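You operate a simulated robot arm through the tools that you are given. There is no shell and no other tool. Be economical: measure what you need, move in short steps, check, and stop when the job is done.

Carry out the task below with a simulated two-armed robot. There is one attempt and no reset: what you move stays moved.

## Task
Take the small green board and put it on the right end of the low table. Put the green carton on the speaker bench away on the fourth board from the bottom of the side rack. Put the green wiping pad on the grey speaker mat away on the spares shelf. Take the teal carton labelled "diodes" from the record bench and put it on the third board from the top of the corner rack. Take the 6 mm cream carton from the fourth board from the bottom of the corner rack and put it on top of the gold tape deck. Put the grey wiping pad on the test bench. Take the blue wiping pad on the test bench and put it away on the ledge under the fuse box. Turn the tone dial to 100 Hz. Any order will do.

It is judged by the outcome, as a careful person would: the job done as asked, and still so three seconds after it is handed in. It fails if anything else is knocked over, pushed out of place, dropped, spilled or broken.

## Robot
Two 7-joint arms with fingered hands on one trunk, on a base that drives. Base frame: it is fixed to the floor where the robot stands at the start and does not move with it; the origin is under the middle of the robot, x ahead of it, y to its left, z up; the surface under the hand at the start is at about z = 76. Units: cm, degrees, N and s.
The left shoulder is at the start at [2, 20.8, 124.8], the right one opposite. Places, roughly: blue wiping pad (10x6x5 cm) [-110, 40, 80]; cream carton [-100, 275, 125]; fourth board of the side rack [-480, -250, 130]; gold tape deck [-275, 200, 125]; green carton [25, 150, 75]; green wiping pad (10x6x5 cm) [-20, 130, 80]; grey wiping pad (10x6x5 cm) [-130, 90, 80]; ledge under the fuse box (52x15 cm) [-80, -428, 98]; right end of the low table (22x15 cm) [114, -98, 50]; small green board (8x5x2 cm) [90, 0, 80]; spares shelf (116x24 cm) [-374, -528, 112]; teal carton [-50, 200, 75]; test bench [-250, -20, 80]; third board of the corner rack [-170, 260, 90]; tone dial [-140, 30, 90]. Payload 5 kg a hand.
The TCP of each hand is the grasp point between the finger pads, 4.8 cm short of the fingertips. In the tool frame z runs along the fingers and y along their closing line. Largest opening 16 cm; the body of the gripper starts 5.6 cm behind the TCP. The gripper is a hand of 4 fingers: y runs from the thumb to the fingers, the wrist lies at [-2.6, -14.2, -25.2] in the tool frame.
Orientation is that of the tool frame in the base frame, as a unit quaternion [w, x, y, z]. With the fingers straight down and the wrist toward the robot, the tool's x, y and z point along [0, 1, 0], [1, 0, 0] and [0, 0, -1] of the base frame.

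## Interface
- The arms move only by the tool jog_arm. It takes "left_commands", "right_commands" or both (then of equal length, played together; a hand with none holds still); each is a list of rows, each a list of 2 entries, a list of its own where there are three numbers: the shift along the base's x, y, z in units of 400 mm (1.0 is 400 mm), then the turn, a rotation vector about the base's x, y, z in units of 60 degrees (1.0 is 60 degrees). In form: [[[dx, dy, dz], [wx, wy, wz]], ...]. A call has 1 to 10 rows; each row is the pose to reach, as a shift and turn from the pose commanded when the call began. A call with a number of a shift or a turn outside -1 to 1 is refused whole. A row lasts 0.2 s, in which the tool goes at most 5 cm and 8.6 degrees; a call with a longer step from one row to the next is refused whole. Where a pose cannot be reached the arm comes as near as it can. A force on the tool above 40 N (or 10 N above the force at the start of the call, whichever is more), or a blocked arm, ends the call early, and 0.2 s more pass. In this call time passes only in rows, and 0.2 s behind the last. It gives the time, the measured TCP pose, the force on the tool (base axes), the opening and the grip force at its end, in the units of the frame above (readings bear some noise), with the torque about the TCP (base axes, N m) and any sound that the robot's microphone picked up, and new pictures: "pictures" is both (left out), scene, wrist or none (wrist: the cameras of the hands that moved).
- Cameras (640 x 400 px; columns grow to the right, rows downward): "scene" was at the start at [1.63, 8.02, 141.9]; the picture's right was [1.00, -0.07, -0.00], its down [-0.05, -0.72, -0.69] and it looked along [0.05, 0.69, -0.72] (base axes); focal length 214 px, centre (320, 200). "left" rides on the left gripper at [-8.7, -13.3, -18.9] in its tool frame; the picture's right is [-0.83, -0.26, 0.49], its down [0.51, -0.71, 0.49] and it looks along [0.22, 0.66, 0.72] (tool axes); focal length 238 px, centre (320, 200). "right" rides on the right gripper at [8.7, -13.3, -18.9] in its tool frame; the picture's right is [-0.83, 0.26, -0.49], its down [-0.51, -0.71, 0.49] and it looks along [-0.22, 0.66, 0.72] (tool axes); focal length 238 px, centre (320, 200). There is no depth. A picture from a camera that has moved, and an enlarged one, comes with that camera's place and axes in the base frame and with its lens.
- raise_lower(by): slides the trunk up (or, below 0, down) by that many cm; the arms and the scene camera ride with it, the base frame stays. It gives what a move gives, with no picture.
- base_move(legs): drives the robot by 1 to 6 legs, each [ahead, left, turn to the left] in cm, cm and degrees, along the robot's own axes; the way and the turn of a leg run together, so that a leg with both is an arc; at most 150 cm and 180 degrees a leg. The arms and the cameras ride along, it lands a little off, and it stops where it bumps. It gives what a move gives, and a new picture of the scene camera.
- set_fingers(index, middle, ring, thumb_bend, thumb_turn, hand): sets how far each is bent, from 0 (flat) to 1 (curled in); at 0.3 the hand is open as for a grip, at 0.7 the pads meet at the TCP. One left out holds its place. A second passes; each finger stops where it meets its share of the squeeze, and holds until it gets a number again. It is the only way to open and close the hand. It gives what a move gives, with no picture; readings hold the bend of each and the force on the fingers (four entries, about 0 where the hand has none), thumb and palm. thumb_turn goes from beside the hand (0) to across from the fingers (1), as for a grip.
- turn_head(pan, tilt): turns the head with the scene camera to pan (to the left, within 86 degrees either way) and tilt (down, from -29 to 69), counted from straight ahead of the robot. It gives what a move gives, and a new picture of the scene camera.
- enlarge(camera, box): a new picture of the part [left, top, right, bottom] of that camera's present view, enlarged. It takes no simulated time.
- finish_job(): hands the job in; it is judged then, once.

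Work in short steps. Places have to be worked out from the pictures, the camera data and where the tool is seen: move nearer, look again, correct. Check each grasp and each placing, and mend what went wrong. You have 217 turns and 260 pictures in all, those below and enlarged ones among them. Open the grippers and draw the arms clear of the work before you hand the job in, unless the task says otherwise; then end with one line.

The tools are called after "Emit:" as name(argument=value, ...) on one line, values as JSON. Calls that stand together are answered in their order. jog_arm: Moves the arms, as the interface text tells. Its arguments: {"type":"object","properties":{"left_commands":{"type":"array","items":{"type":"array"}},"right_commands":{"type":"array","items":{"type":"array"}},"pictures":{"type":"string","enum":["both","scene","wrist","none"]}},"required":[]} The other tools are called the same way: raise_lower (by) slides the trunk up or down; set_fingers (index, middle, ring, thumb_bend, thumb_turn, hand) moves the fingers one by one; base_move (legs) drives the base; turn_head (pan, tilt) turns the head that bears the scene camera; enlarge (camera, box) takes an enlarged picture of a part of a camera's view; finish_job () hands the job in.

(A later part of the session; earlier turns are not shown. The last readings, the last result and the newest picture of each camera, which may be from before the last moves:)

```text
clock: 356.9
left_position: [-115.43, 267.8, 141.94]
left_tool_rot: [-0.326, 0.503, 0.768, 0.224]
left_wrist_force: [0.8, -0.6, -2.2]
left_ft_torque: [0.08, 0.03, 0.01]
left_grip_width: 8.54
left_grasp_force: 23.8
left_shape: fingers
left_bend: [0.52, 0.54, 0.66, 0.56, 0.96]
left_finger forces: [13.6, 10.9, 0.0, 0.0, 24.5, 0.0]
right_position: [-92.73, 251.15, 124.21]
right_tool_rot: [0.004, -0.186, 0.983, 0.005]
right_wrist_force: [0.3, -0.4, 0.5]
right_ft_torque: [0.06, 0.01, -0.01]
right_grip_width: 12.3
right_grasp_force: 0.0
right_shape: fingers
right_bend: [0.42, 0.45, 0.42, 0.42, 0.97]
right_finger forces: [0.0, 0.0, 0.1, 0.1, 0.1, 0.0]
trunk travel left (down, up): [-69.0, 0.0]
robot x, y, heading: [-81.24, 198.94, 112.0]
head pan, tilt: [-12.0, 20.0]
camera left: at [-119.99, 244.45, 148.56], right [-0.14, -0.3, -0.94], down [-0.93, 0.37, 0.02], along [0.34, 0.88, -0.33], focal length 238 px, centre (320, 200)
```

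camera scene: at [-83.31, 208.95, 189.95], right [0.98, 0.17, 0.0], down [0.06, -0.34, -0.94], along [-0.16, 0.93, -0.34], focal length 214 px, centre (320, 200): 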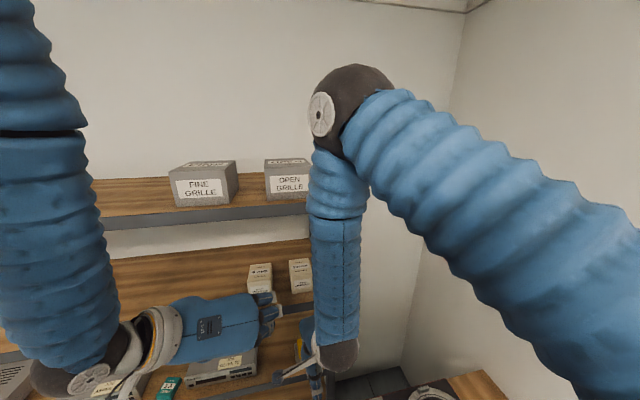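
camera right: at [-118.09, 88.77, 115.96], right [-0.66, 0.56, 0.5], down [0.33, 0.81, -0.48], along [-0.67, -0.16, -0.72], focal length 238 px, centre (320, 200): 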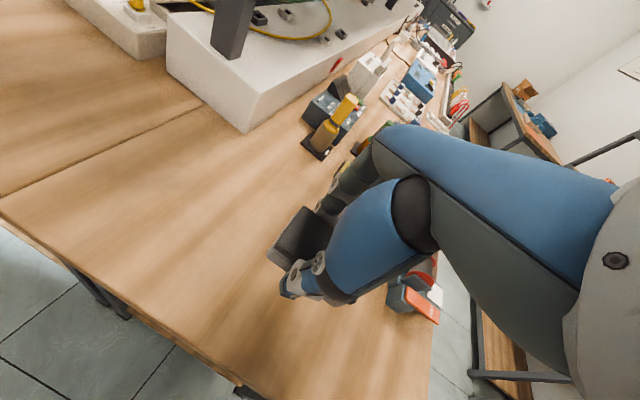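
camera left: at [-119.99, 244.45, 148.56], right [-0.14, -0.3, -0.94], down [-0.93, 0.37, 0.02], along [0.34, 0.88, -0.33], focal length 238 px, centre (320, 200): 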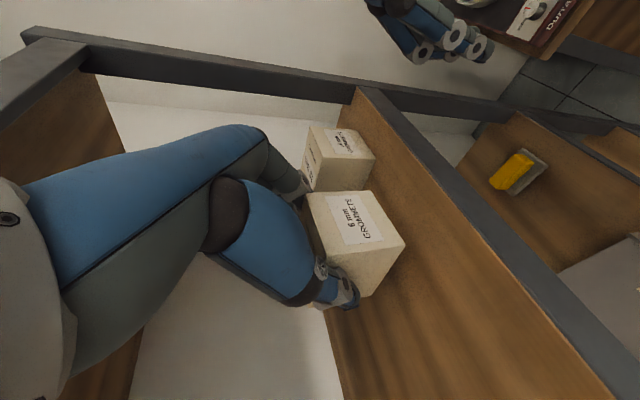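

Held (24 N). Withdraw straight back, then drive left along the racks toward the gold tape deck.

Emit:
jog_arm(left_commands=[[[0.045, -0.11, 0.0], [0, 0, 0]], [[0.09, -0.22, 0], [0, 0, 0]], [[0.135, -0.33, 0], [0, 0, 0]], [[0.18, -0.44, 0], [0, 0, 0]], [[0.22, -0.55, 0], [0, 0, 0]], [[0.2625, -0.65, 0], [0, 0, 0]]], pictures="none")

Emit:
base_move(legs=[[-15, 0, 0], [0, 145, 0]])

Emit:
turn_head(pan=10, tilt=20)

```text
clock: 358.3
left_position: [-104.95, 243.14, 141.69]
left_tool_rot: [-0.326, 0.503, 0.768, 0.224]
left_wrist_force: [-0.3, 0.4, -1.1]
left_ft_torque: [-0.01, -0.01, 0.03]
left_grip_width: 8.51
left_grasp_force: 24.8
left_shape: fingers
left_bend: [0.52, 0.54, 0.66, 0.56, 0.96]
left_finger forces: [13.7, 10.9, 0.0, 0.0, 24.6, 0.0]
left hand out of reach, approached as far as the arm can: row 6
right_position: [-92.68, 251.25, 124.28]
right_tool_rot: [0.004, -0.187, 0.982, 0.006]
right_wrist_force: [-0.2, 0.4, 0.1]
right_ft_torque: [0.04, 0.01, 0.01]
right_grip_width: 12.3
right_grasp_force: 0.0
right_shape: fingers
right_bend: [0.42, 0.45, 0.42, 0.42, 0.97]
right_finger forces: [0.0, 0.1, 0.0, 0.0, 0.1, 0.0]
trunk travel left (down, up): [-69.0, 0.0]
robot x, y, heading: [-80.96, 198.87, 112.0]
head pan, tilt: [-12.0, 20.0]
```

```text
clock: 366.4
left_position: [-232.04, 176.26, 141.69]
left_tool_rot: [-0.325, 0.506, 0.767, 0.224]
left_wrist_force: [0.4, 0.2, -1.2]
left_ft_torque: [-0.04, -0.03, 0.02]
left_grip_width: 8.51
left_grasp_force: 24.7
left_shape: fingers
left_bend: [0.52, 0.54, 0.66, 0.56, 0.96]
left_finger forces: [13.7, 10.9, 0.0, 0.1, 24.6, 0.0]
right_position: [-219.69, 184.15, 124.17]
right_tool_rot: [0.004, -0.184, 0.983, 0.005]
right_wrist_force: [0.5, 0.1, -1.0]
right_ft_torque: [-0.01, 0.03, 0.01]
right_grip_width: 12.33
right_grasp_force: 0.0
right_shape: fingers
right_bend: [0.42, 0.45, 0.42, 0.42, 0.97]
right_finger forces: [0.1, 0.0, 0.1, 0.0, 0.0, 0.0]
trunk travel left (down, up): [-69.0, 0.0]
robot x, y, heading: [-208.6, 131.68, 111.8]
head pan, tilt: [-12.0, 20.0]
camera scene: at [-210.48, 141.88, 189.94], right [0.99, 0.17, 0.0], down [0.06, -0.34, -0.94], along [-0.16, 0.93, -0.34], focal length 214 px, centre (320, 200)
```

scene: 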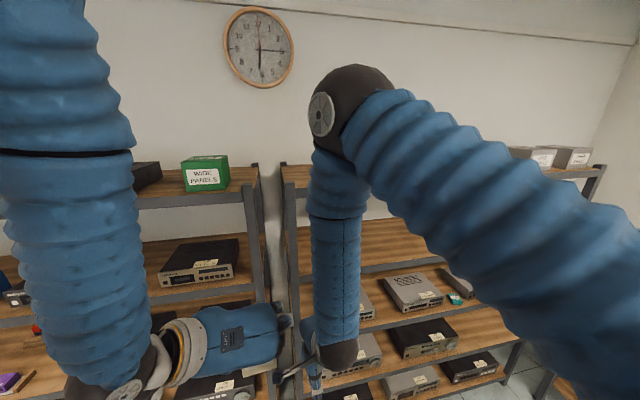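

```text
clock: 367.2
left_position: [-232.06, 176.16, 141.61]
left_tool_rot: [-0.326, 0.506, 0.766, 0.225]
left_wrist_force: [0.3, 0.9, -2.0]
left_ft_torque: [-0.02, 0.02, -0.01]
left_grip_width: 8.47
left_grasp_force: 25.3
left_shape: fingers
left_bend: [0.52, 0.54, 0.66, 0.56, 0.96]
left_finger forces: [13.7, 10.9, 0.0, 0.0, 24.6, 0.1]
right_position: [-219.64, 184.13, 124.2]
right_tool_rot: [0.005, -0.184, 0.983, 0.005]
right_wrist_force: [0.4, 0.0, -1.0]
right_ft_torque: [0.03, -0.03, 0.01]
right_grip_width: 12.33
right_grasp_force: 0.0
right_shape: fingers
right_bend: [0.42, 0.45, 0.42, 0.42, 0.97]
right_finger forces: [0.0, 0.0, 0.1, 0.0, 0.1, 0.0]
trunk travel left (down, up): [-69.0, 0.0]
robot x, y, heading: [-208.31, 131.62, 112.1]
head pan, tilt: [10.0, 20.0]
camera scene: at [-213.84, 140.61, 189.94], right [0.85, 0.53, 0.0], down [0.18, -0.29, -0.94], along [-0.49, 0.8, -0.34], focal length 214 px, centre (320, 200)
```

scene: 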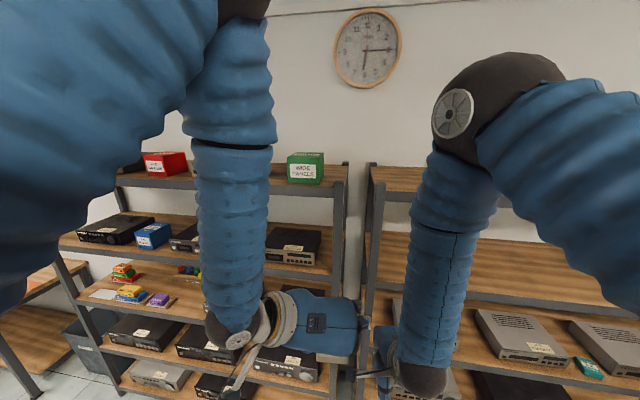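

The gold deck should be the one at (295,245). Enlarge.

Emit:
enlarge(camera="scene", box=[240, 205, 360, 295])

```text
4.44 times, centred on (300, 250) of scene
camera zoom: at [-213.84, 140.61, 189.94], right [0.85, 0.53, 0.0], down [0.18, -0.29, -0.94], along [-0.49, 0.8, -0.34], focal length 953 px, centre (409, -22)
```

zoom: 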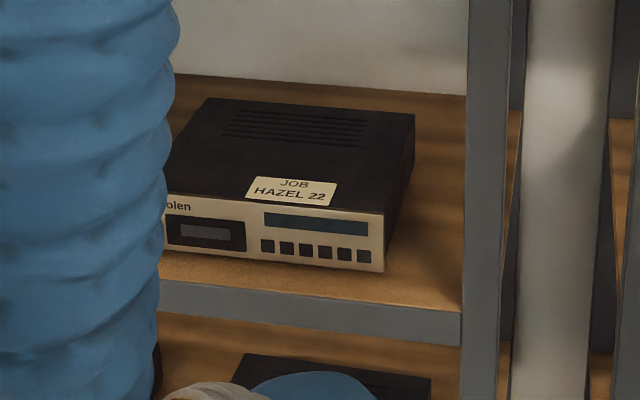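

This is the gold-fronted tape deck ("JOB HAZEL 22"), top at z≈136.7, n −184…−161. I raise the carton, pull the right hand back, and move into position.

Emit:
jog_arm(left_commands=[[[0, 0, 0.05], [0, 0, 0]], [[0, 0, 0.1], [0, 0, 0]], [[0, 0, 0.14], [0, 0, 0]]], right_commands=[[[0.03, -0.08, 0], [0, 0, 0]], [[0.06, -0.16, 0], [0, 0, 0]], [[0.094, -0.232, 0], [0, 0, 0]]], pictures="none")

Emit:
base_move(legs=[[0, 18, 0], [18, 0, 0]])

Emit:
enlarge(camera="left", box=[0, 0, 640, 400])

```text
clock: 368.1
left_position: [-232.15, 176.78, 147.24]
left_tool_rot: [-0.325, 0.506, 0.767, 0.224]
left_wrist_force: [0.6, 0.0, -1.3]
left_ft_torque: [-0.01, -0.01, 0.0]
left_grip_width: 8.5
left_grasp_force: 24.7
left_shape: fingers
left_bend: [0.52, 0.54, 0.66, 0.56, 0.96]
left_finger forces: [13.8, 10.8, 0.0, 0.0, 24.5, 0.0]
left hand out of reach, approached as far as the arm can: row 1, 2, 3
right_position: [-215.82, 174.71, 124.26]
right_tool_rot: [0.005, -0.184, 0.983, 0.005]
right_wrist_force: [-0.7, -0.4, 0.3]
right_ft_torque: [0.0, 0.0, 0.02]
right_grip_width: 12.35
right_grasp_force: 0.0
right_shape: fingers
right_bend: [0.42, 0.45, 0.42, 0.42, 0.97]
right_finger forces: [0.0, 0.0, 0.0, 0.0, 0.0, 0.0]
trunk travel left (down, up): [-69.0, 0.0]
robot x, y, heading: [-208.86, 131.81, 111.8]
head pan, tilt: [10.0, 20.0]
```

```text
clock: 370.7
left_position: [-255.3, 186.6, 147.41]
left_tool_rot: [-0.325, 0.507, 0.766, 0.225]
left_wrist_force: [1.4, -1.4, -0.8]
left_ft_torque: [0.06, 0.04, 0.06]
left_grip_width: 8.52
left_grasp_force: 25.1
left_shape: fingers
left_bend: [0.52, 0.54, 0.66, 0.56, 0.96]
left_finger forces: [13.6, 10.9, 0.0, 0.1, 24.8, 0.1]
right_position: [-239.06, 184.4, 124.36]
right_tool_rot: [0.005, -0.184, 0.983, 0.006]
right_wrist_force: [0.9, -1.2, 0.6]
right_ft_torque: [0.06, 0.06, -0.02]
right_grip_width: 12.35
right_grasp_force: 0.1
right_shape: fingers
right_bend: [0.42, 0.45, 0.42, 0.42, 0.97]
right_finger forces: [0.1, 0.0, 0.0, 0.0, 0.0, 0.0]
trunk travel left (down, up): [-69.0, 0.0]
robot x, y, heading: [-231.79, 141.79, 111.5]
head pan, tilt: [10.0, 20.0]
camera scene: at [-236.94, 150.14, 189.97], right [0.85, 0.53, 0.0], down [0.18, -0.29, -0.94], along [-0.49, 0.8, -0.34], focal length 214 px, centre (320, 200)
```

scene: 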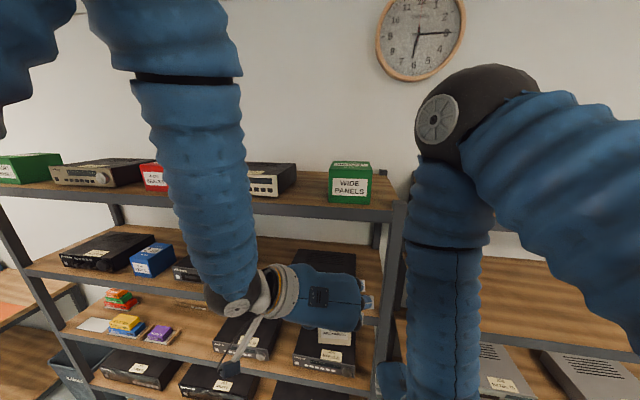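

```text
1.00 times, centred on (320, 200) of left (not enlarged: the box is as wide or as high as the picture)
camera zoom: at [-259.94, 163.32, 153.94], right [-0.14, -0.3, -0.94], down [-0.93, 0.38, 0.02], along [0.35, 0.88, -0.33], focal length 238 px, centre (320, 200)
```

zoom: 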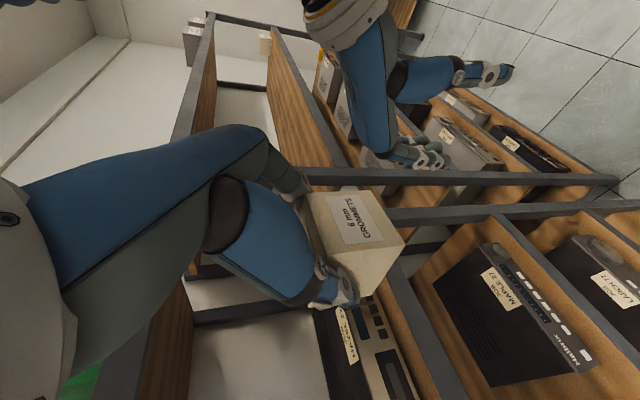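

Aligned near the deck. Move 7 cm left, then forward over the deck top.

Emit:
jog_arm(left_commands=[[[-0.085, -0.034, 0], [0, 0, 0]], [[-0.169, -0.068, 0], [0, 0, 0]], [[-0.214, 0.042, 0], [0, 0, 0]], [[-0.258, 0.152, 0], [0, 0, 0]], [[-0.303, 0.262, 0], [0, 0, 0]], [[-0.348, 0.373, 0], [0, 0, 0]], [[-0.392, 0.483, 0], [0, 0, 0]]], pictures="both")

```text
clock: 372.3
left_position: [-271.3, 206.47, 146.82]
left_tool_rot: [-0.323, 0.507, 0.767, 0.223]
left_wrist_force: [0.8, 0.1, -2.9]
left_ft_torque: [-0.01, -0.05, -0.03]
left_grip_width: 8.51
left_grasp_force: 24.2
left_shape: fingers
left_bend: [0.51, 0.54, 0.66, 0.56, 0.96]
left_finger forces: [13.6, 10.6, 0.0, 0.0, 24.3, 0.1]
left hand out of reach, approached as far as the arm can: row 1, 2
right_position: [-239.35, 184.78, 124.17]
right_tool_rot: [0.006, -0.183, 0.983, 0.004]
right_wrist_force: [-1.0, -0.1, -0.1]
right_ft_torque: [-0.07, -0.01, 0.02]
right_grip_width: 12.32
right_grasp_force: 0.0
right_shape: fingers
right_bend: [0.42, 0.45, 0.42, 0.42, 0.97]
right_finger forces: [0.0, 0.0, 0.0, 0.0, 0.0, 0.0]
trunk travel left (down, up): [-69.0, 0.0]
robot x, y, heading: [-231.88, 141.71, 111.7]
head pan, tilt: [10.0, 20.0]
camera scene: at [-237.4, 150.82, 189.91], right [0.85, 0.53, 0.0], down [0.18, -0.29, -0.94], along [-0.49, 0.8, -0.34], focal length 214 px, centre (320, 200)
camera left: at [-276.01, 183.29, 153.61], right [-0.14, -0.3, -0.94], down [-0.93, 0.38, 0.02], along [0.35, 0.88, -0.33], focal length 238 px, centre (320, 200)
```

scene: 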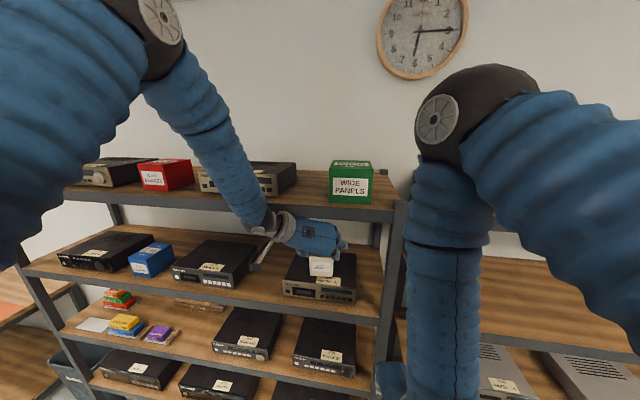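
left: 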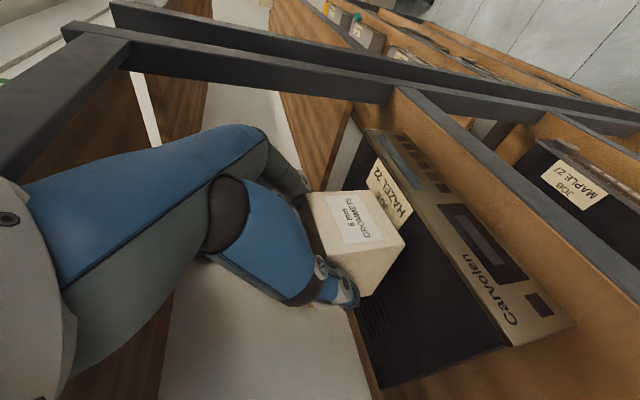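

Carton is over the deck top. Lower to contact.

Emit:
jog_arm(left_commands=[[[0, 0, -0.02], [0, 0, 0]], [[0, 0, -0.032], [0, 0, 0]], [[0, 0, -0.044], [0, 0, 0]], [[0, 0, -0.056], [0, 0, 0]], [[0, 0, -0.068], [0, 0, 0]], [[0, 0, -0.08], [0, 0, 0]]], pictures="wrist")

```text
clock: 373.5
left_position: [-271.13, 206.5, 145.28]
left_tool_rot: [-0.329, 0.505, 0.764, 0.232]
left_wrist_force: [1.4, -6.8, 20.7]
left_ft_torque: [0.02, 0.39, 0.15]
left_grip_width: 8.53
left_grasp_force: 27.8
left_shape: fingers
left_bend: [0.51, 0.53, 0.66, 0.56, 0.98]
left_finger forces: [14.1, 12.5, 0.1, 0.0, 28.1, 0.0]
right_position: [-239.21, 184.53, 124.2]
right_tool_rot: [0.004, -0.184, 0.983, 0.005]
right_wrist_force: [-0.7, 0.5, 0.1]
right_ft_torque: [-0.07, 0.0, 0.02]
right_grip_width: 12.32
right_grasp_force: 0.0
right_shape: fingers
right_bend: [0.42, 0.45, 0.42, 0.42, 0.97]
right_finger forces: [0.0, 0.0, 0.0, 0.1, 0.1, 0.0]
trunk travel left (down, up): [-69.0, 0.0]
robot x, y, heading: [-231.91, 141.7, 112.1]
head pan, tilt: [10.0, 20.0]
stopped in row 6 (left hand): the force on the tool passed its limit at 43 N (the readings are from after the stop); the commanded pose is now the measured one
camera left: at [-275.92, 183.16, 151.64], right [-0.14, -0.28, -0.95], down [-0.93, 0.38, 0.03], along [0.35, 0.88, -0.31], focal length 238 px, centre (320, 200)
```

left: 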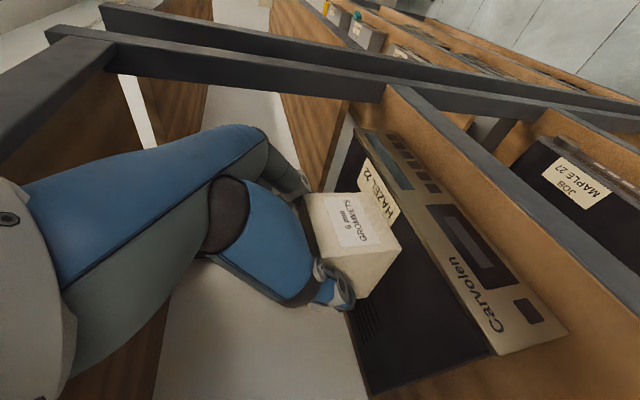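

Seated on the deck. Open and pull straight back.

Emit:
set_fingers(hand="left", index=0.42, middle=0.42, ring=0.42, thumb_bend=0.42)

Emit:
jog_arm(left_commands=[[[0.02, -0.05, 0.015], [0, 0, 0]], [[0.06, -0.15, 0.02], [0, 0, 0]], [[0.1, -0.25, 0.02], [0, 0, 0]], [[0.145, -0.36, 0.02], [0, 0, 0]], [[0.19, -0.47, 0.02], [0, 0, 0]], [[0.235, -0.58, 0.02], [0, 0, 0]]], pictures="both")

```text
clock: 374.5
left_position: [-271.23, 206.53, 145.09]
left_tool_rot: [-0.327, 0.505, 0.765, 0.23]
left_wrist_force: [-0.6, 0.1, -1.1]
left_ft_torque: [-0.01, -0.01, -0.02]
left_grip_width: 12.32
left_grasp_force: 0.0
left_shape: fingers
left_bend: [0.42, 0.42, 0.42, 0.42, 0.97]
left_finger forces: [0.0, 0.0, 0.0, 0.0, 0.0, 0.0]
right_position: [-239.25, 184.72, 124.16]
right_tool_rot: [0.004, -0.184, 0.983, 0.005]
right_wrist_force: [0.6, -0.3, -0.5]
right_ft_torque: [-0.04, 0.0, 0.0]
right_grip_width: 12.33
right_grasp_force: 0.1
right_shape: fingers
right_bend: [0.42, 0.45, 0.42, 0.42, 0.97]
right_finger forces: [0.0, 0.1, 0.0, 0.0, 0.0, 0.0]
trunk travel left (down, up): [-69.0, 0.0]
robot x, y, heading: [-232.21, 141.46, 111.7]
head pan, tilt: [10.0, 20.0]
```

```text
clock: 375.9
left_position: [-262.39, 185.39, 145.83]
left_tool_rot: [-0.328, 0.506, 0.764, 0.229]
left_wrist_force: [0.8, 0.5, -0.4]
left_ft_torque: [-0.02, 0.02, 0.03]
left_grip_width: 12.31
left_grasp_force: 0.0
left_shape: fingers
left_bend: [0.42, 0.42, 0.42, 0.42, 0.97]
left_finger forces: [0.1, 0.0, 0.0, 0.0, 0.0, 0.0]
left hand out of reach, approached as far as the arm can: row 6
right_position: [-239.22, 184.71, 124.17]
right_tool_rot: [0.005, -0.184, 0.983, 0.005]
right_wrist_force: [-0.1, 0.3, 0.2]
right_ft_torque: [0.0, 0.04, 0.0]
right_grip_width: 12.32
right_grasp_force: 0.0
right_shape: fingers
right_bend: [0.42, 0.45, 0.42, 0.42, 0.97]
right_finger forces: [0.0, 0.0, 0.1, 0.0, 0.0, 0.0]
trunk travel left (down, up): [-69.0, 0.0]
robot x, y, heading: [-232.38, 141.62, 111.9]
head pan, tilt: [10.0, 20.0]
camera scene: at [-237.2, 150.44, 189.94], right [0.85, 0.53, 0.0], down [0.18, -0.29, -0.94], along [-0.49, 0.8, -0.34], focal length 214 px, centre (320, 200)
camera left: at [-267.22, 162.05, 152.11], right [-0.14, -0.29, -0.95], down [-0.93, 0.38, 0.02], along [0.35, 0.88, -0.32], focal length 238 px, centre (320, 200)
```

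scene: 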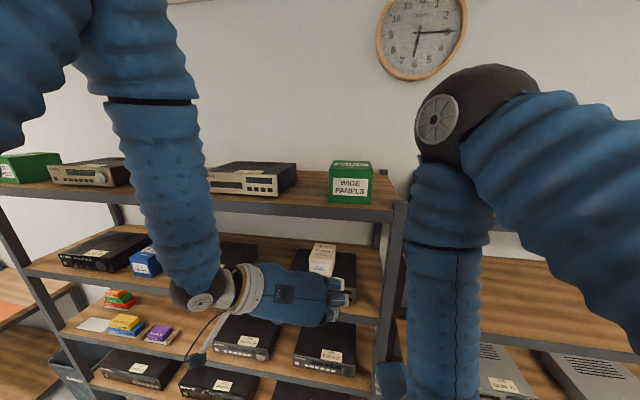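
left: 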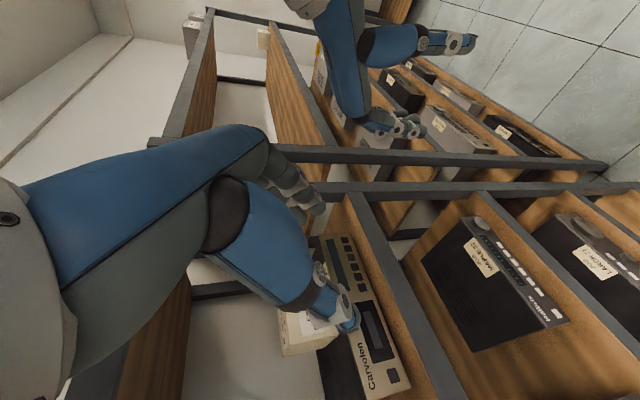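

The 6 mm carton is on the gold deck. Last: the blue pad. I drive back round to the aisle side of the test bench.

Emit:
base_move(legs=[[-18, 0, 0], [0, -137, 0], [0, 0, 90], [0, 101, 0]])

Emit:
raise_lower(by=-24)

Emit:
turn_head(pan=0, tilt=45)

```text
clock: 392.5
left_position: [-103.65, 50.75, 145.82]
left_tool_rot: [-0.392, -0.188, 0.898, -0.071]
left_wrist_force: [0.0, 0.1, -0.2]
left_ft_torque: [-0.01, 0.0, -0.01]
left_grip_width: 12.34
left_grasp_force: 0.1
left_shape: fingers
left_bend: [0.42, 0.42, 0.42, 0.42, 0.97]
left_finger forces: [0.1, 0.0, 0.0, 0.0, 0.1, 0.0]
right_position: [-103.2, 74.04, 124.09]
right_tool_rot: [-0.001, 0.828, -0.561, -0.006]
right_wrist_force: [0.2, -0.1, -1.0]
right_ft_torque: [0.0, 0.01, -0.02]
right_grip_width: 12.32
right_grasp_force: 0.2
right_shape: fingers
right_bend: [0.42, 0.45, 0.42, 0.42, 0.97]
right_finger forces: [0.0, 0.1, 0.0, 0.0, 0.0, 0.0]
trunk travel left (down, up): [-69.0, 0.0]
robot x, y, heading: [-60.38, 81.19, -157.3]
head pan, tilt: [10.0, 20.0]
camera scene: at [-69.05, 76.4, 189.94], right [-0.54, 0.84, 0.0], down [0.29, 0.18, -0.94], along [-0.79, -0.5, -0.34], focal length 214 px, centre (320, 200)
```

scene: 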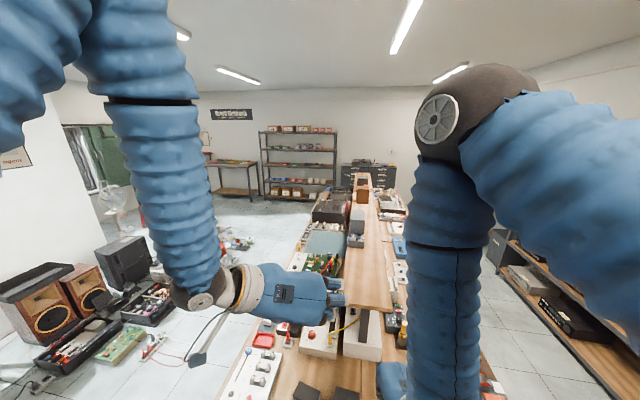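

```text
clock: 395.0
left_position: [-103.8, 50.69, 121.8]
left_tool_rot: [-0.393, -0.189, 0.897, -0.072]
left_wrist_force: [-0.6, 0.4, 0.3]
left_ft_torque: [-0.02, 0.02, -0.02]
left_grip_width: 12.3
left_grasp_force: 0.1
left_shape: fingers
left_bend: [0.42, 0.42, 0.42, 0.42, 0.97]
left_finger forces: [0.0, 0.1, 0.1, 0.0, 0.0, 0.0]
right_position: [-103.21, 73.96, 100.15]
right_tool_rot: [0.0, 0.828, -0.561, -0.007]
right_wrist_force: [0.6, 0.6, 0.1]
right_ft_torque: [-0.01, -0.01, 0.01]
right_grip_width: 12.3
right_grasp_force: 0.2
right_shape: fingers
right_bend: [0.42, 0.45, 0.42, 0.42, 0.97]
right_finger forces: [0.1, 0.0, 0.0, 0.0, 0.0, 0.0]
trunk travel left (down, up): [-45.0, 24.0]
robot x, y, heading: [-60.25, 81.53, -157.8]
head pan, tilt: [10.0, 20.0]
```

```text
clock: 395.9
left_position: [-103.68, 50.75, 121.68]
left_tool_rot: [-0.392, -0.188, 0.898, -0.071]
left_wrist_force: [-0.3, 0.8, 0.6]
left_ft_torque: [0.02, -0.01, -0.01]
left_grip_width: 12.32
left_grasp_force: 0.1
left_shape: fingers
left_bend: [0.42, 0.42, 0.42, 0.42, 0.97]
left_finger forces: [0.1, 0.0, 0.0, 0.0, 0.0, 0.0]
right_position: [-103.1, 73.93, 100.21]
right_tool_rot: [-0.001, 0.828, -0.56, -0.007]
right_wrist_force: [0.1, -0.5, -0.6]
right_ft_torque: [-0.01, 0.0, -0.03]
right_grip_width: 12.32
right_grasp_force: 0.0
right_shape: fingers
right_bend: [0.42, 0.45, 0.42, 0.42, 0.97]
right_finger forces: [0.0, 0.1, 0.0, 0.0, 0.1, 0.1]
trunk travel left (down, up): [-45.0, 24.0]
robot x, y, heading: [-60.23, 81.61, -157.9]
head pan, tilt: [0.0, 45.0]
camera scene: at [-68.68, 78.24, 162.08], right [-0.38, 0.92, 0.0], down [0.65, 0.27, -0.71], along [-0.65, -0.27, -0.71], focal length 214 px, centre (320, 200)
```

scene: 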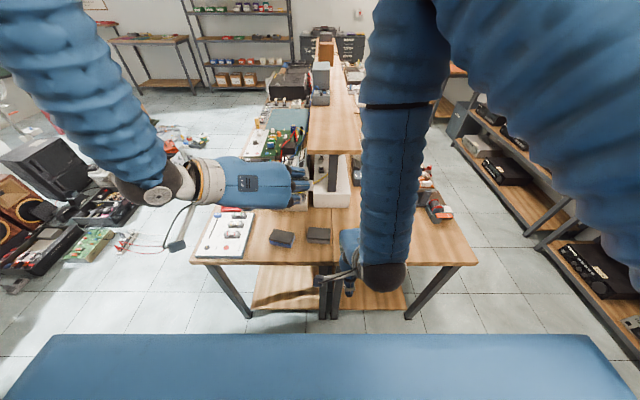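

Enlarge to measure the blue pad precisely.

Emit:
enlarge(camera="scene", box=[240, 200, 360, 275])

Emit:
enlarge(camera="left", box=[0, 0, 640, 400])

```text
5.33 times, centred on (300, 238) of scene
camera zoom: at [-68.68, 78.24, 162.08], right [-0.38, 0.92, 0.0], down [0.65, 0.27, -0.71], along [-0.65, -0.27, -0.71], focal length 1144 px, centre (427, 0)
```

zoom: 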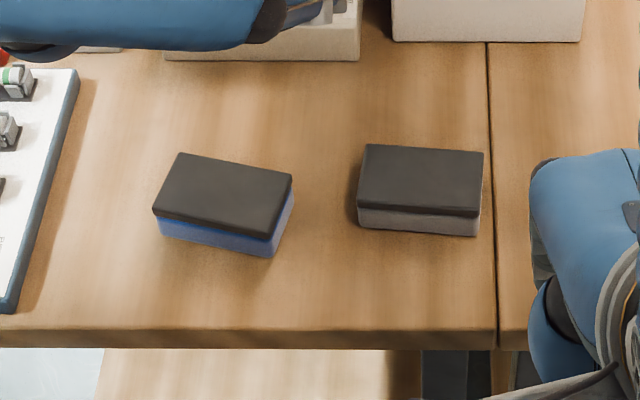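

```text
1.00 times, centred on (320, 200) of left (not enlarged: the box is as wide or as high as the picture)
camera zoom: at [-80.26, 46.26, 128.1], right [0.29, -0.14, -0.95], down [-0.37, -0.93, 0.02], along [-0.88, 0.34, -0.32], focal length 238 px, centre (320, 200)
```

zoom: 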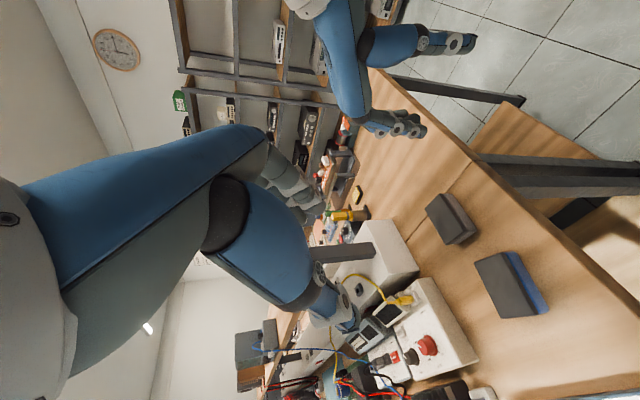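

Blue pad centre ≈(-111.8,43.1), long axis ~100°. Move the left hand over it with −12° yaw.

Emit:
jog_arm(left_commands=[[[-0.021, -0.023, -0.086], [0, 0, -0.025]], [[-0.041, -0.046, -0.172], [0, 0, -0.05]], [[-0.062, -0.069, -0.259], [0, 0, -0.075]], [[-0.082, -0.092, -0.345], [0, 0, -0.1]], [[-0.103, -0.115, -0.431], [0, 0, -0.125]], [[-0.124, -0.138, -0.517], [0, 0, -0.15]], [[-0.144, -0.161, -0.604], [0, 0, -0.175]], [[-0.165, -0.184, -0.69], [0, 0, -0.2]]], pictures="wrist")

Emit:
enlarge(camera="scene", box=[230, 190, 370, 275])

```text
clock: 397.7
left_position: [-110.28, 43.4, 94.15]
left_tool_rot: [-0.398, -0.094, 0.912, -0.029]
left_wrist_force: [-1.2, -1.0, -0.2]
left_ft_torque: [0.08, -0.09, -0.06]
left_grip_width: 12.31
left_grasp_force: 0.1
left_shape: fingers
left_bend: [0.42, 0.42, 0.42, 0.42, 0.97]
left_finger forces: [0.1, 0.1, 0.1, 0.0, 0.1, 0.0]
right_position: [-103.18, 73.77, 100.15]
right_tool_rot: [0.0, 0.828, -0.561, -0.007]
right_wrist_force: [0.9, -0.4, 0.3]
right_ft_torque: [0.04, -0.04, 0.01]
right_grip_width: 12.34
right_grasp_force: 0.0
right_shape: fingers
right_bend: [0.42, 0.45, 0.42, 0.42, 0.97]
right_finger forces: [0.0, 0.0, 0.0, 0.0, 0.0, 0.0]
trunk travel left (down, up): [-45.0, 24.0]
robot x, y, heading: [-60.28, 81.63, -157.6]
head pan, tilt: [0.0, 45.0]
camera left: at [-88.32, 34.11, 100.47], right [0.26, -0.19, -0.95], down [-0.55, -0.83, 0.02], along [-0.79, 0.52, -0.32], focal length 238 px, centre (320, 200)
```

left: 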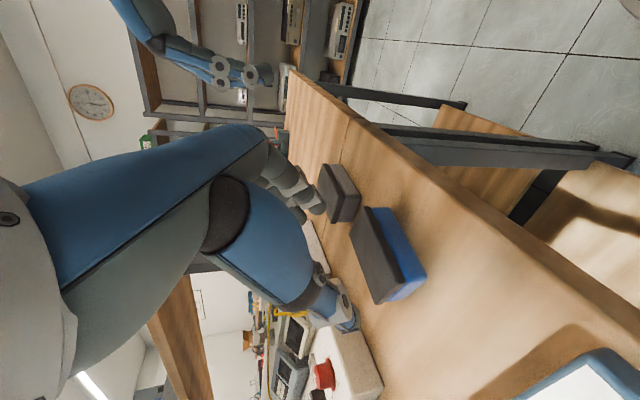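

```text
4.57 times, centred on (300, 232) of scene
camera zoom: at [-68.79, 78.11, 162.06], right [-0.38, 0.92, 0.0], down [0.65, 0.27, -0.71], along [-0.65, -0.27, -0.71], focal length 980 px, centre (411, 51)
```

zoom: 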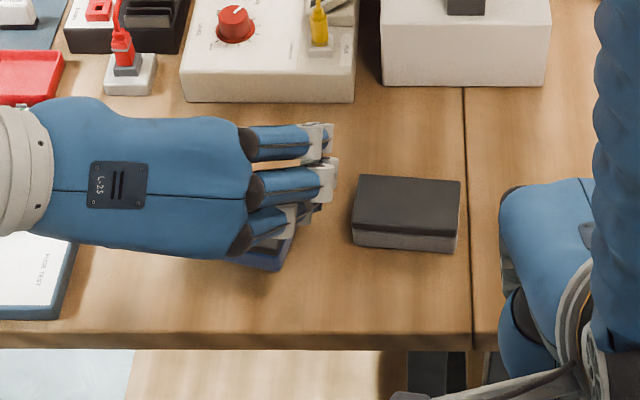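

Aligned. Lower to the pad.

Emit:
jog_arm(left_commands=[[[0, 0, -0.08], [0, 0, 0]], [[0, 0, -0.14], [0, 0, 0]], [[0, 0, -0.165], [0, 0, 0]], [[0, 0, -0.18], [0, 0, 0]]], pictures="wrist")

```text
clock: 398.7
left_position: [-110.25, 43.34, 86.84]
left_tool_rot: [-0.398, -0.094, 0.912, -0.03]
left_wrist_force: [0.5, -1.5, 0.4]
left_ft_torque: [0.04, -0.05, -0.01]
left_grip_width: 12.39
left_grasp_force: 0.3
left_shape: fingers
left_bend: [0.42, 0.42, 0.42, 0.42, 0.98]
left_finger forces: [0.0, 0.0, 0.0, 0.0, 0.3, 0.0]
right_position: [-103.1, 73.98, 100.21]
right_tool_rot: [-0.001, 0.828, -0.561, -0.007]
right_wrist_force: [-0.5, -0.7, 0.6]
right_ft_torque: [0.0, -0.03, -0.02]
right_grip_width: 12.33
right_grasp_force: 0.0
right_shape: fingers
right_bend: [0.42, 0.45, 0.42, 0.42, 0.97]
right_finger forces: [0.0, 0.0, 0.0, 0.0, 0.0, 0.1]
trunk travel left (down, up): [-45.0, 24.0]
robot x, y, heading: [-60.05, 81.62, -157.8]
head pan, tilt: [0.0, 45.0]
camera left: at [-88.29, 34.13, 93.22], right [0.26, -0.19, -0.95], down [-0.55, -0.83, 0.02], along [-0.79, 0.52, -0.32], focal length 238 px, centre (320, 200)
```

left: 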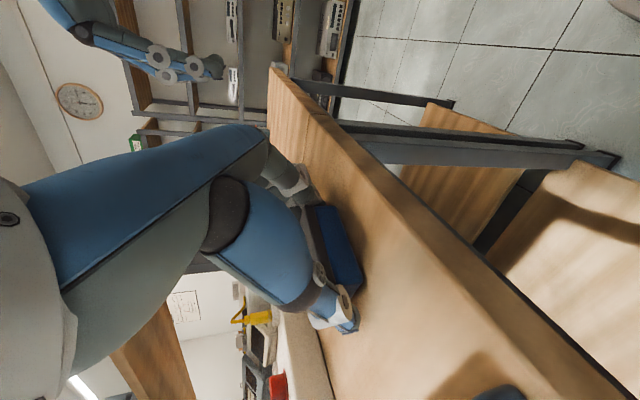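

Close on the blue pad and lift.

Emit:
set_fingers(hand="left", index=0.64, middle=0.64, ring=0.64, thumb_bend=0.64)

Emit:
jog_arm(left_commands=[[[0, 0, 0.08], [0, 0, 0]], [[0.02, 0.005, 0.2], [0, 0, 0]], [[0.04, 0.01, 0.32], [0, 0, 0]], [[0.06, 0.02, 0.43], [0, 0, 0]], [[0.08, 0.03, 0.54], [0, 0, 0]], [[0.1, 0.04, 0.65], [0, 0, 0]], [[0.1, 0.04, 0.76], [0, 0, 0]]], pictures="both")

```text
clock: 399.7
left_position: [-110.23, 43.42, 86.91]
left_tool_rot: [-0.399, -0.092, 0.912, -0.03]
left_wrist_force: [0.1, -2.0, 3.4]
left_ft_torque: [-0.25, 0.14, 0.04]
left_grip_width: 10.62
left_grasp_force: 28.1
left_shape: fingers
left_bend: [0.4, 0.47, 0.64, 0.54, 0.97]
left_finger forces: [14.6, 13.0, 0.0, 0.1, 29.5, 0.1]
right_position: [-103.12, 74.08, 100.22]
right_tool_rot: [-0.001, 0.828, -0.56, -0.007]
right_wrist_force: [-0.3, -0.4, -0.4]
right_ft_torque: [0.02, 0.01, 0.03]
right_grip_width: 12.32
right_grasp_force: 0.0
right_shape: fingers
right_bend: [0.42, 0.45, 0.42, 0.42, 0.97]
right_finger forces: [0.0, 0.0, 0.0, 0.0, 0.0, 0.0]
trunk travel left (down, up): [-45.0, 24.0]
robot x, y, heading: [-59.95, 81.84, -157.8]
head pan, tilt: [0.0, 45.0]
```

```text
clock: 401.3
left_position: [-106.07, 45.04, 117.49]
left_tool_rot: [-0.398, -0.093, 0.912, -0.031]
left_wrist_force: [0.8, 1.4, -0.7]
left_ft_torque: [-0.06, 0.12, 0.08]
left_grip_width: 10.66
left_grasp_force: 27.1
left_shape: fingers
left_bend: [0.4, 0.47, 0.64, 0.54, 0.96]
left_finger forces: [15.1, 12.1, 0.0, 0.0, 27.8, 0.0]
right_position: [-103.08, 74.07, 100.31]
right_tool_rot: [0.001, 0.828, -0.561, -0.007]
right_wrist_force: [0.7, 0.1, -0.8]
right_ft_torque: [-0.05, 0.05, 0.0]
right_grip_width: 12.31
right_grasp_force: 0.0
right_shape: fingers
right_bend: [0.42, 0.45, 0.42, 0.42, 0.97]
right_finger forces: [0.0, 0.0, 0.1, 0.1, 0.0, 0.0]
trunk travel left (down, up): [-45.0, 24.0]
robot x, y, heading: [-60.07, 81.84, -157.6]
head pan, tilt: [0.0, 45.0]
camera scene: at [-68.53, 78.34, 162.08], right [-0.38, 0.92, 0.0], down [0.65, 0.27, -0.71], along [-0.65, -0.27, -0.71], focal length 214 px, centre (320, 200)
camera left: at [-84.11, 35.85, 123.82], right [0.26, -0.19, -0.95], down [-0.55, -0.83, 0.02], along [-0.79, 0.52, -0.32], focal length 238 px, centre (320, 200)
```

scene: 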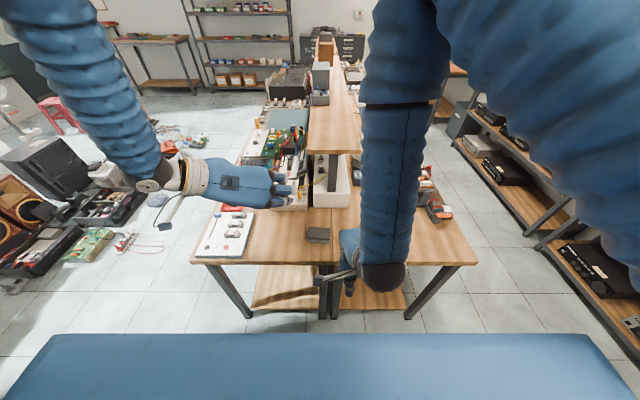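
left: 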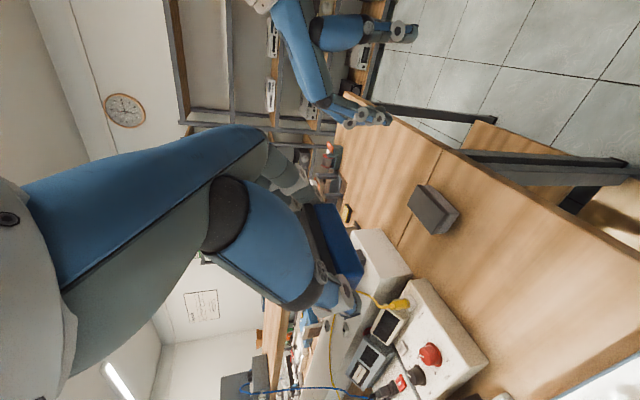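

Blue pad held (27 N). Raise the trunk and drive to the fuse-box side.

Emit:
raise_lower(by=15)

Emit:
base_move(legs=[[0, 0, 90], [122, 0, 0], [0, 0, -90], [150, 0, 0], [150, 0, 0], [120, 0, 0]])

Emit:
base_move(legs=[[0, 0, 90], [150, 0, 0], [150, 0, 0], [35, 0, 0], [0, 0, 90]])

Emit:
turn_head(pan=0, tilt=25)

```text
clock: 403.0
left_position: [-106.34, 44.81, 132.29]
left_tool_rot: [-0.398, -0.093, 0.912, -0.029]
left_wrist_force: [-0.1, -0.1, -0.2]
left_ft_torque: [-0.02, 0.0, -0.01]
left_grip_width: 10.64
left_grasp_force: 27.3
left_shape: fingers
left_bend: [0.4, 0.47, 0.64, 0.54, 0.96]
left_finger forces: [15.1, 12.1, 0.1, 0.0, 27.8, 0.0]
right_position: [-103.13, 73.9, 115.12]
right_tool_rot: [0.0, 0.828, -0.561, -0.007]
right_wrist_force: [0.5, -0.1, 0.0]
right_ft_torque: [0.01, -0.01, -0.01]
right_grip_width: 12.34
right_grasp_force: 0.1
right_shape: fingers
right_bend: [0.42, 0.45, 0.42, 0.42, 0.97]
right_finger forces: [0.1, 0.0, 0.0, 0.0, 0.0, 0.1]
trunk travel left (down, up): [-60.0, 9.0]
robot x, y, heading: [-60.25, 81.56, -157.6]
head pan, tilt: [0.0, 45.0]
```

```text
clock: 436.6
left_position: [-450.98, -223.88, 132.43]
left_tool_rot: [-0.398, -0.088, 0.913, -0.027]
left_wrist_force: [0.1, 0.3, 0.2]
left_ft_torque: [0.01, -0.01, 0.0]
left_grip_width: 10.59
left_grasp_force: 26.0
left_shape: fingers
left_bend: [0.4, 0.47, 0.64, 0.55, 0.96]
left_finger forces: [14.3, 11.5, 0.0, 0.0, 26.2, 0.0]
right_position: [-447.58, -194.79, 115.09]
right_tool_rot: [-0.001, 0.825, -0.565, -0.007]
right_wrist_force: [0.3, 0.6, 0.5]
right_ft_torque: [-0.02, 0.0, 0.03]
right_grip_width: 12.31
right_grasp_force: 0.0
right_shape: fingers
right_bend: [0.42, 0.45, 0.42, 0.42, 0.97]
right_finger forces: [0.1, 0.0, 0.1, 0.0, 0.0, 0.1]
trunk travel left (down, up): [-60.0, 9.0]
robot x, y, heading: [-404.57, -187.15, -158.1]
head pan, tilt: [0.0, 45.0]
camera scene: at [-413.18, -191.01, 177.07], right [-0.37, 0.93, 0.0], down [0.66, 0.26, -0.71], along [-0.66, -0.26, -0.71], focal length 214 px, centre (320, 200)
```

scene: 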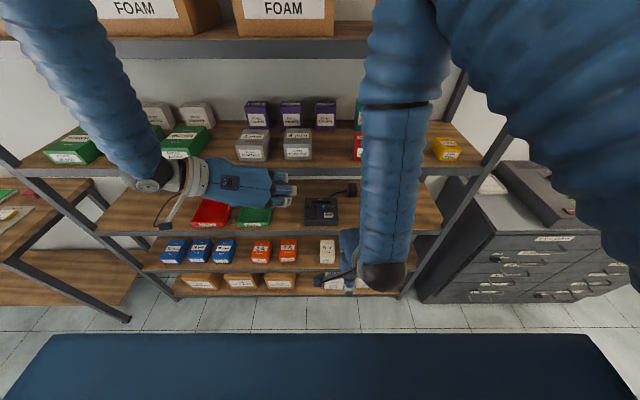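

```text
clock: 456.3
left_position: [-251.31, -538.39, 132.14]
left_tool_rot: [0.264, 0.703, -0.592, 0.292]
left_wrist_force: [-3.8, 7.4, 6.5]
left_ft_torque: [-0.1, -0.62, 0.45]
left_grip_width: 11.17
left_grasp_force: 35.5
left_shape: fingers
left_bend: [0.36, 0.51, 0.64, 0.54, 0.96]
left_finger forces: [28.8, 5.1, 0.1, 0.0, 37.1, 0.0]
right_position: [-279.88, -534.79, 115.06]
right_tool_rot: [0.004, 0.985, 0.175, -0.005]
right_wrist_force: [1.0, -1.2, -0.9]
right_ft_torque: [0.2, 0.05, -0.01]
right_grip_width: 12.32
right_grasp_force: 0.1
right_shape: fingers
right_bend: [0.42, 0.45, 0.42, 0.42, 0.97]
right_finger forces: [0.1, 0.1, 0.0, 0.0, 0.0, 0.1]
trunk travel left (down, up): [-60.0, 9.0]
robot x, y, heading: [-286.5, -491.39, -69.3]
head pan, tilt: [0.0, 45.0]
stopped in leg 4: the force on the tool passed its limit at 44 N (the readings are from after the stop); the commanded pose is now the measured one
camera scene: at [-283.04, -500.45, 177.06], right [-0.94, -0.35, 0.0], down [-0.25, 0.66, -0.71], along [0.25, -0.66, -0.71], focal length 214 px, centre (320, 200)
```

scene: 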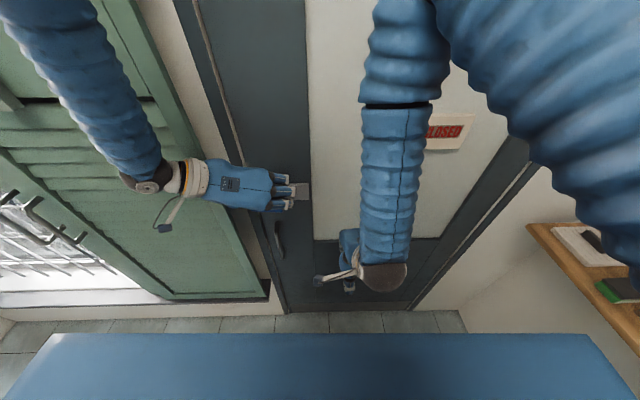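

```text
clock: 457.1
left_position: [-251.41, -538.26, 132.1]
left_tool_rot: [0.264, 0.703, -0.592, 0.293]
left_wrist_force: [0.1, 0.4, -0.2]
left_ft_torque: [-0.01, 0.02, 0.0]
left_grip_width: 11.15
left_grasp_force: 32.3
left_shape: fingers
left_bend: [0.36, 0.51, 0.64, 0.54, 0.96]
left_finger forces: [29.8, 4.8, 0.0, 0.0, 29.9, 0.1]
right_position: [-279.94, -534.74, 115.05]
right_tool_rot: [0.005, 0.985, 0.175, -0.005]
right_wrist_force: [-0.5, 0.2, 0.2]
right_ft_torque: [0.0, -0.01, 0.01]
right_grip_width: 12.33
right_grasp_force: 0.0
right_shape: fingers
right_bend: [0.42, 0.45, 0.42, 0.42, 0.97]
right_finger forces: [0.0, 0.0, 0.0, 0.1, 0.1, 0.0]
trunk travel left (down, up): [-60.0, 9.0]
robot x, y, heading: [-286.34, -491.73, -69.3]
head pan, tilt: [0.0, 25.0]
camera scene: at [-282.74, -501.25, 180.12], right [-0.94, -0.35, 0.0], down [-0.15, 0.4, -0.91], along [0.32, -0.85, -0.42], focal length 214 px, centre (320, 200)
```

scene: 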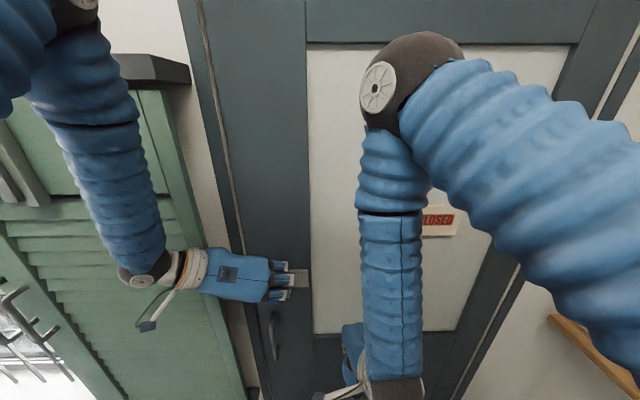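

The pad brushed the door; it is still held. I back off, turn to face the fuse-box wall and check the pad.

Emit:
base_move(legs=[[-25, 0, 0], [0, 0, 91]])

Emit:
enlarge(camera="left", box=[200, 100, 460, 380])

```text
clock: 462.8
left_position: [-248.99, -432.43, 132.09]
left_tool_rot: [-0.023, 0.915, 0.086, 0.394]
left_wrist_force: [-0.4, -0.2, -0.2]
left_ft_torque: [0.01, 0.02, -0.01]
left_grip_width: 11.18
left_grasp_force: 31.3
left_shape: fingers
left_bend: [0.36, 0.51, 0.64, 0.54, 0.96]
left_finger forces: [29.2, 4.7, 0.1, 0.0, 29.7, 0.0]
right_position: [-252.23, -461.05, 115.11]
right_tool_rot: [0.007, 0.566, 0.825, -0.001]
right_wrist_force: [-0.6, -0.9, -0.5]
right_ft_torque: [0.03, -0.01, 0.03]
right_grip_width: 12.33
right_grasp_force: 0.1
right_shape: fingers
right_bend: [0.42, 0.45, 0.42, 0.42, 0.97]
right_finger forces: [0.0, 0.0, 0.1, 0.0, 0.0, 0.0]
trunk travel left (down, up): [-60.0, 9.0]
robot x, y, heading: [-295.38, -468.29, 21.7]
head pan, tilt: [0.0, 25.0]
camera scene: at [-285.67, -464.39, 180.13], right [0.37, -0.93, 0.0], down [-0.39, -0.16, -0.91], along [0.84, 0.33, -0.42], focal length 214 px, centre (320, 200)
```

scene: 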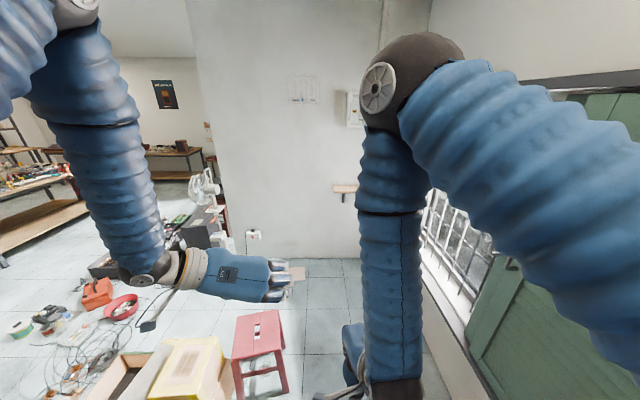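

```text
1.43 times, centred on (330, 240) of left
camera zoom: at [-270.81, -422.61, 138.67], right [-0.26, 0.19, -0.95], down [0.57, 0.82, 0.01], along [0.78, -0.53, -0.32], focal length 340 px, centre (306, 143)
```

zoom: 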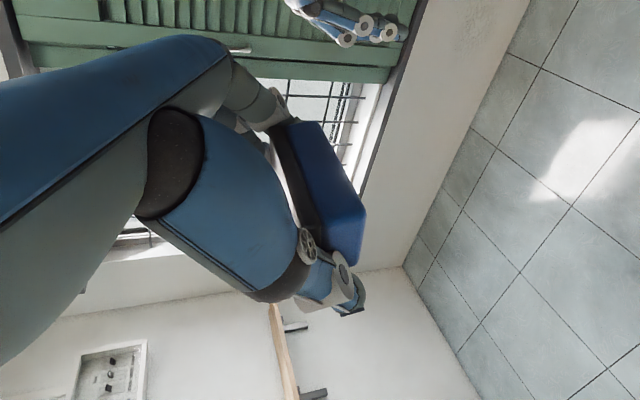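

I look at the ledge and fuse box enlarged.

Emit:
enlarge(camera="scene", box=[280, 80, 400, 210])

```text
3.08 times, centred on (340, 145) of scene
camera zoom: at [-285.67, -464.39, 180.13], right [0.37, -0.93, 0.0], down [-0.39, -0.16, -0.91], along [0.84, 0.33, -0.42], focal length 660 px, centre (258, 369)
```

zoom: 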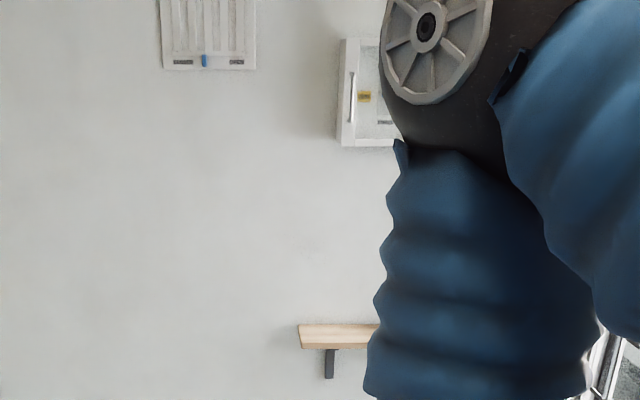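

The ledge's left end is at s≈-338, front n≈-246, z≈98, with the fuse box well above. I drive past the stool toward it.

Emit:
base_move(legs=[[0, -27, 0], [130, 0, 0]])

Emit:
turn_head(pan=-5, tilt=50)

```text
clock: 470.8
left_position: [-119.1, -410.17, 132.14]
left_tool_rot: [-0.024, 0.914, 0.086, 0.395]
left_wrist_force: [-0.6, -0.6, -0.1]
left_ft_torque: [0.02, 0.02, -0.01]
left_grip_width: 11.12
left_grasp_force: 32.0
left_shape: fingers
left_bend: [0.36, 0.51, 0.64, 0.54, 0.96]
left_finger forces: [29.1, 4.6, 0.0, 0.0, 29.7, 0.0]
right_position: [-122.42, -438.82, 115.15]
right_tool_rot: [0.006, 0.566, 0.825, -0.001]
right_wrist_force: [0.5, 0.1, -0.4]
right_ft_torque: [0.01, 0.0, 0.0]
right_grip_width: 12.31
right_grasp_force: 0.1
right_shape: fingers
right_bend: [0.42, 0.45, 0.42, 0.42, 0.97]
right_finger forces: [0.1, 0.0, 0.1, 0.1, 0.1, 0.0]
trunk travel left (down, up): [-60.0, 9.0]
robot x, y, heading: [-165.08, -445.99, 21.6]
head pan, tilt: [0.0, 25.0]
camera scene: at [-155.66, -442.15, 180.13], right [0.37, -0.93, 0.0], down [-0.39, -0.16, -0.91], along [0.84, 0.33, -0.42], focal length 214 px, centre (320, 200)
```

scene: 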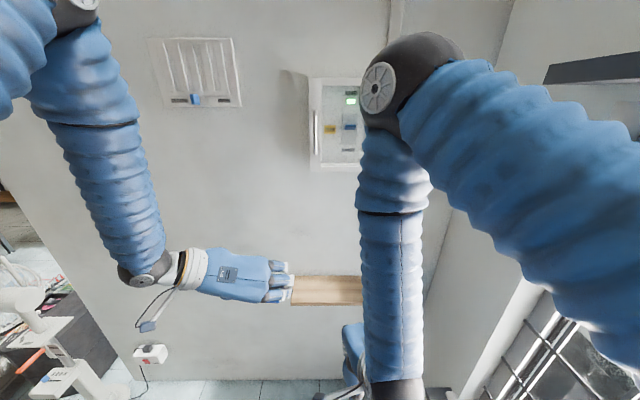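

```text
clock: 471.7
left_position: [-119.1, -410.21, 132.27]
left_tool_rot: [-0.024, 0.915, 0.086, 0.394]
left_wrist_force: [0.5, -0.1, 0.3]
left_ft_torque: [-0.02, 0.0, -0.01]
left_grip_width: 11.15
left_grasp_force: 32.0
left_shape: fingers
left_bend: [0.36, 0.51, 0.64, 0.54, 0.96]
left_finger forces: [29.1, 4.7, 0.0, 0.0, 29.7, 0.0]
right_position: [-122.23, -438.78, 115.21]
right_tool_rot: [0.007, 0.566, 0.824, -0.002]
right_wrist_force: [-0.8, -0.5, -0.1]
right_ft_torque: [0.03, -0.02, -0.01]
right_grip_width: 12.33
right_grasp_force: 0.1
right_shape: fingers
right_bend: [0.42, 0.45, 0.42, 0.42, 0.97]
right_finger forces: [0.0, 0.0, 0.1, 0.0, 0.0, 0.0]
trunk travel left (down, up): [-60.0, 9.0]
robot x, y, heading: [-165.31, -446.13, 21.6]
head pan, tilt: [-5.0, 50.0]
camera scene: at [-156.86, -443.34, 176.39], right [0.29, -0.96, 0.0], down [-0.73, -0.22, -0.64], along [0.62, 0.18, -0.77], focal length 214 px, centre (320, 200)
```

scene: 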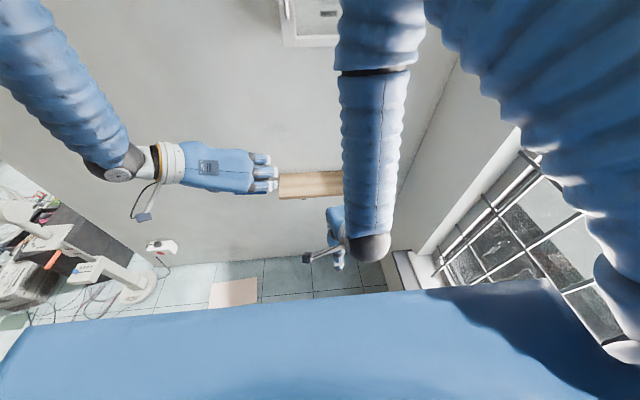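

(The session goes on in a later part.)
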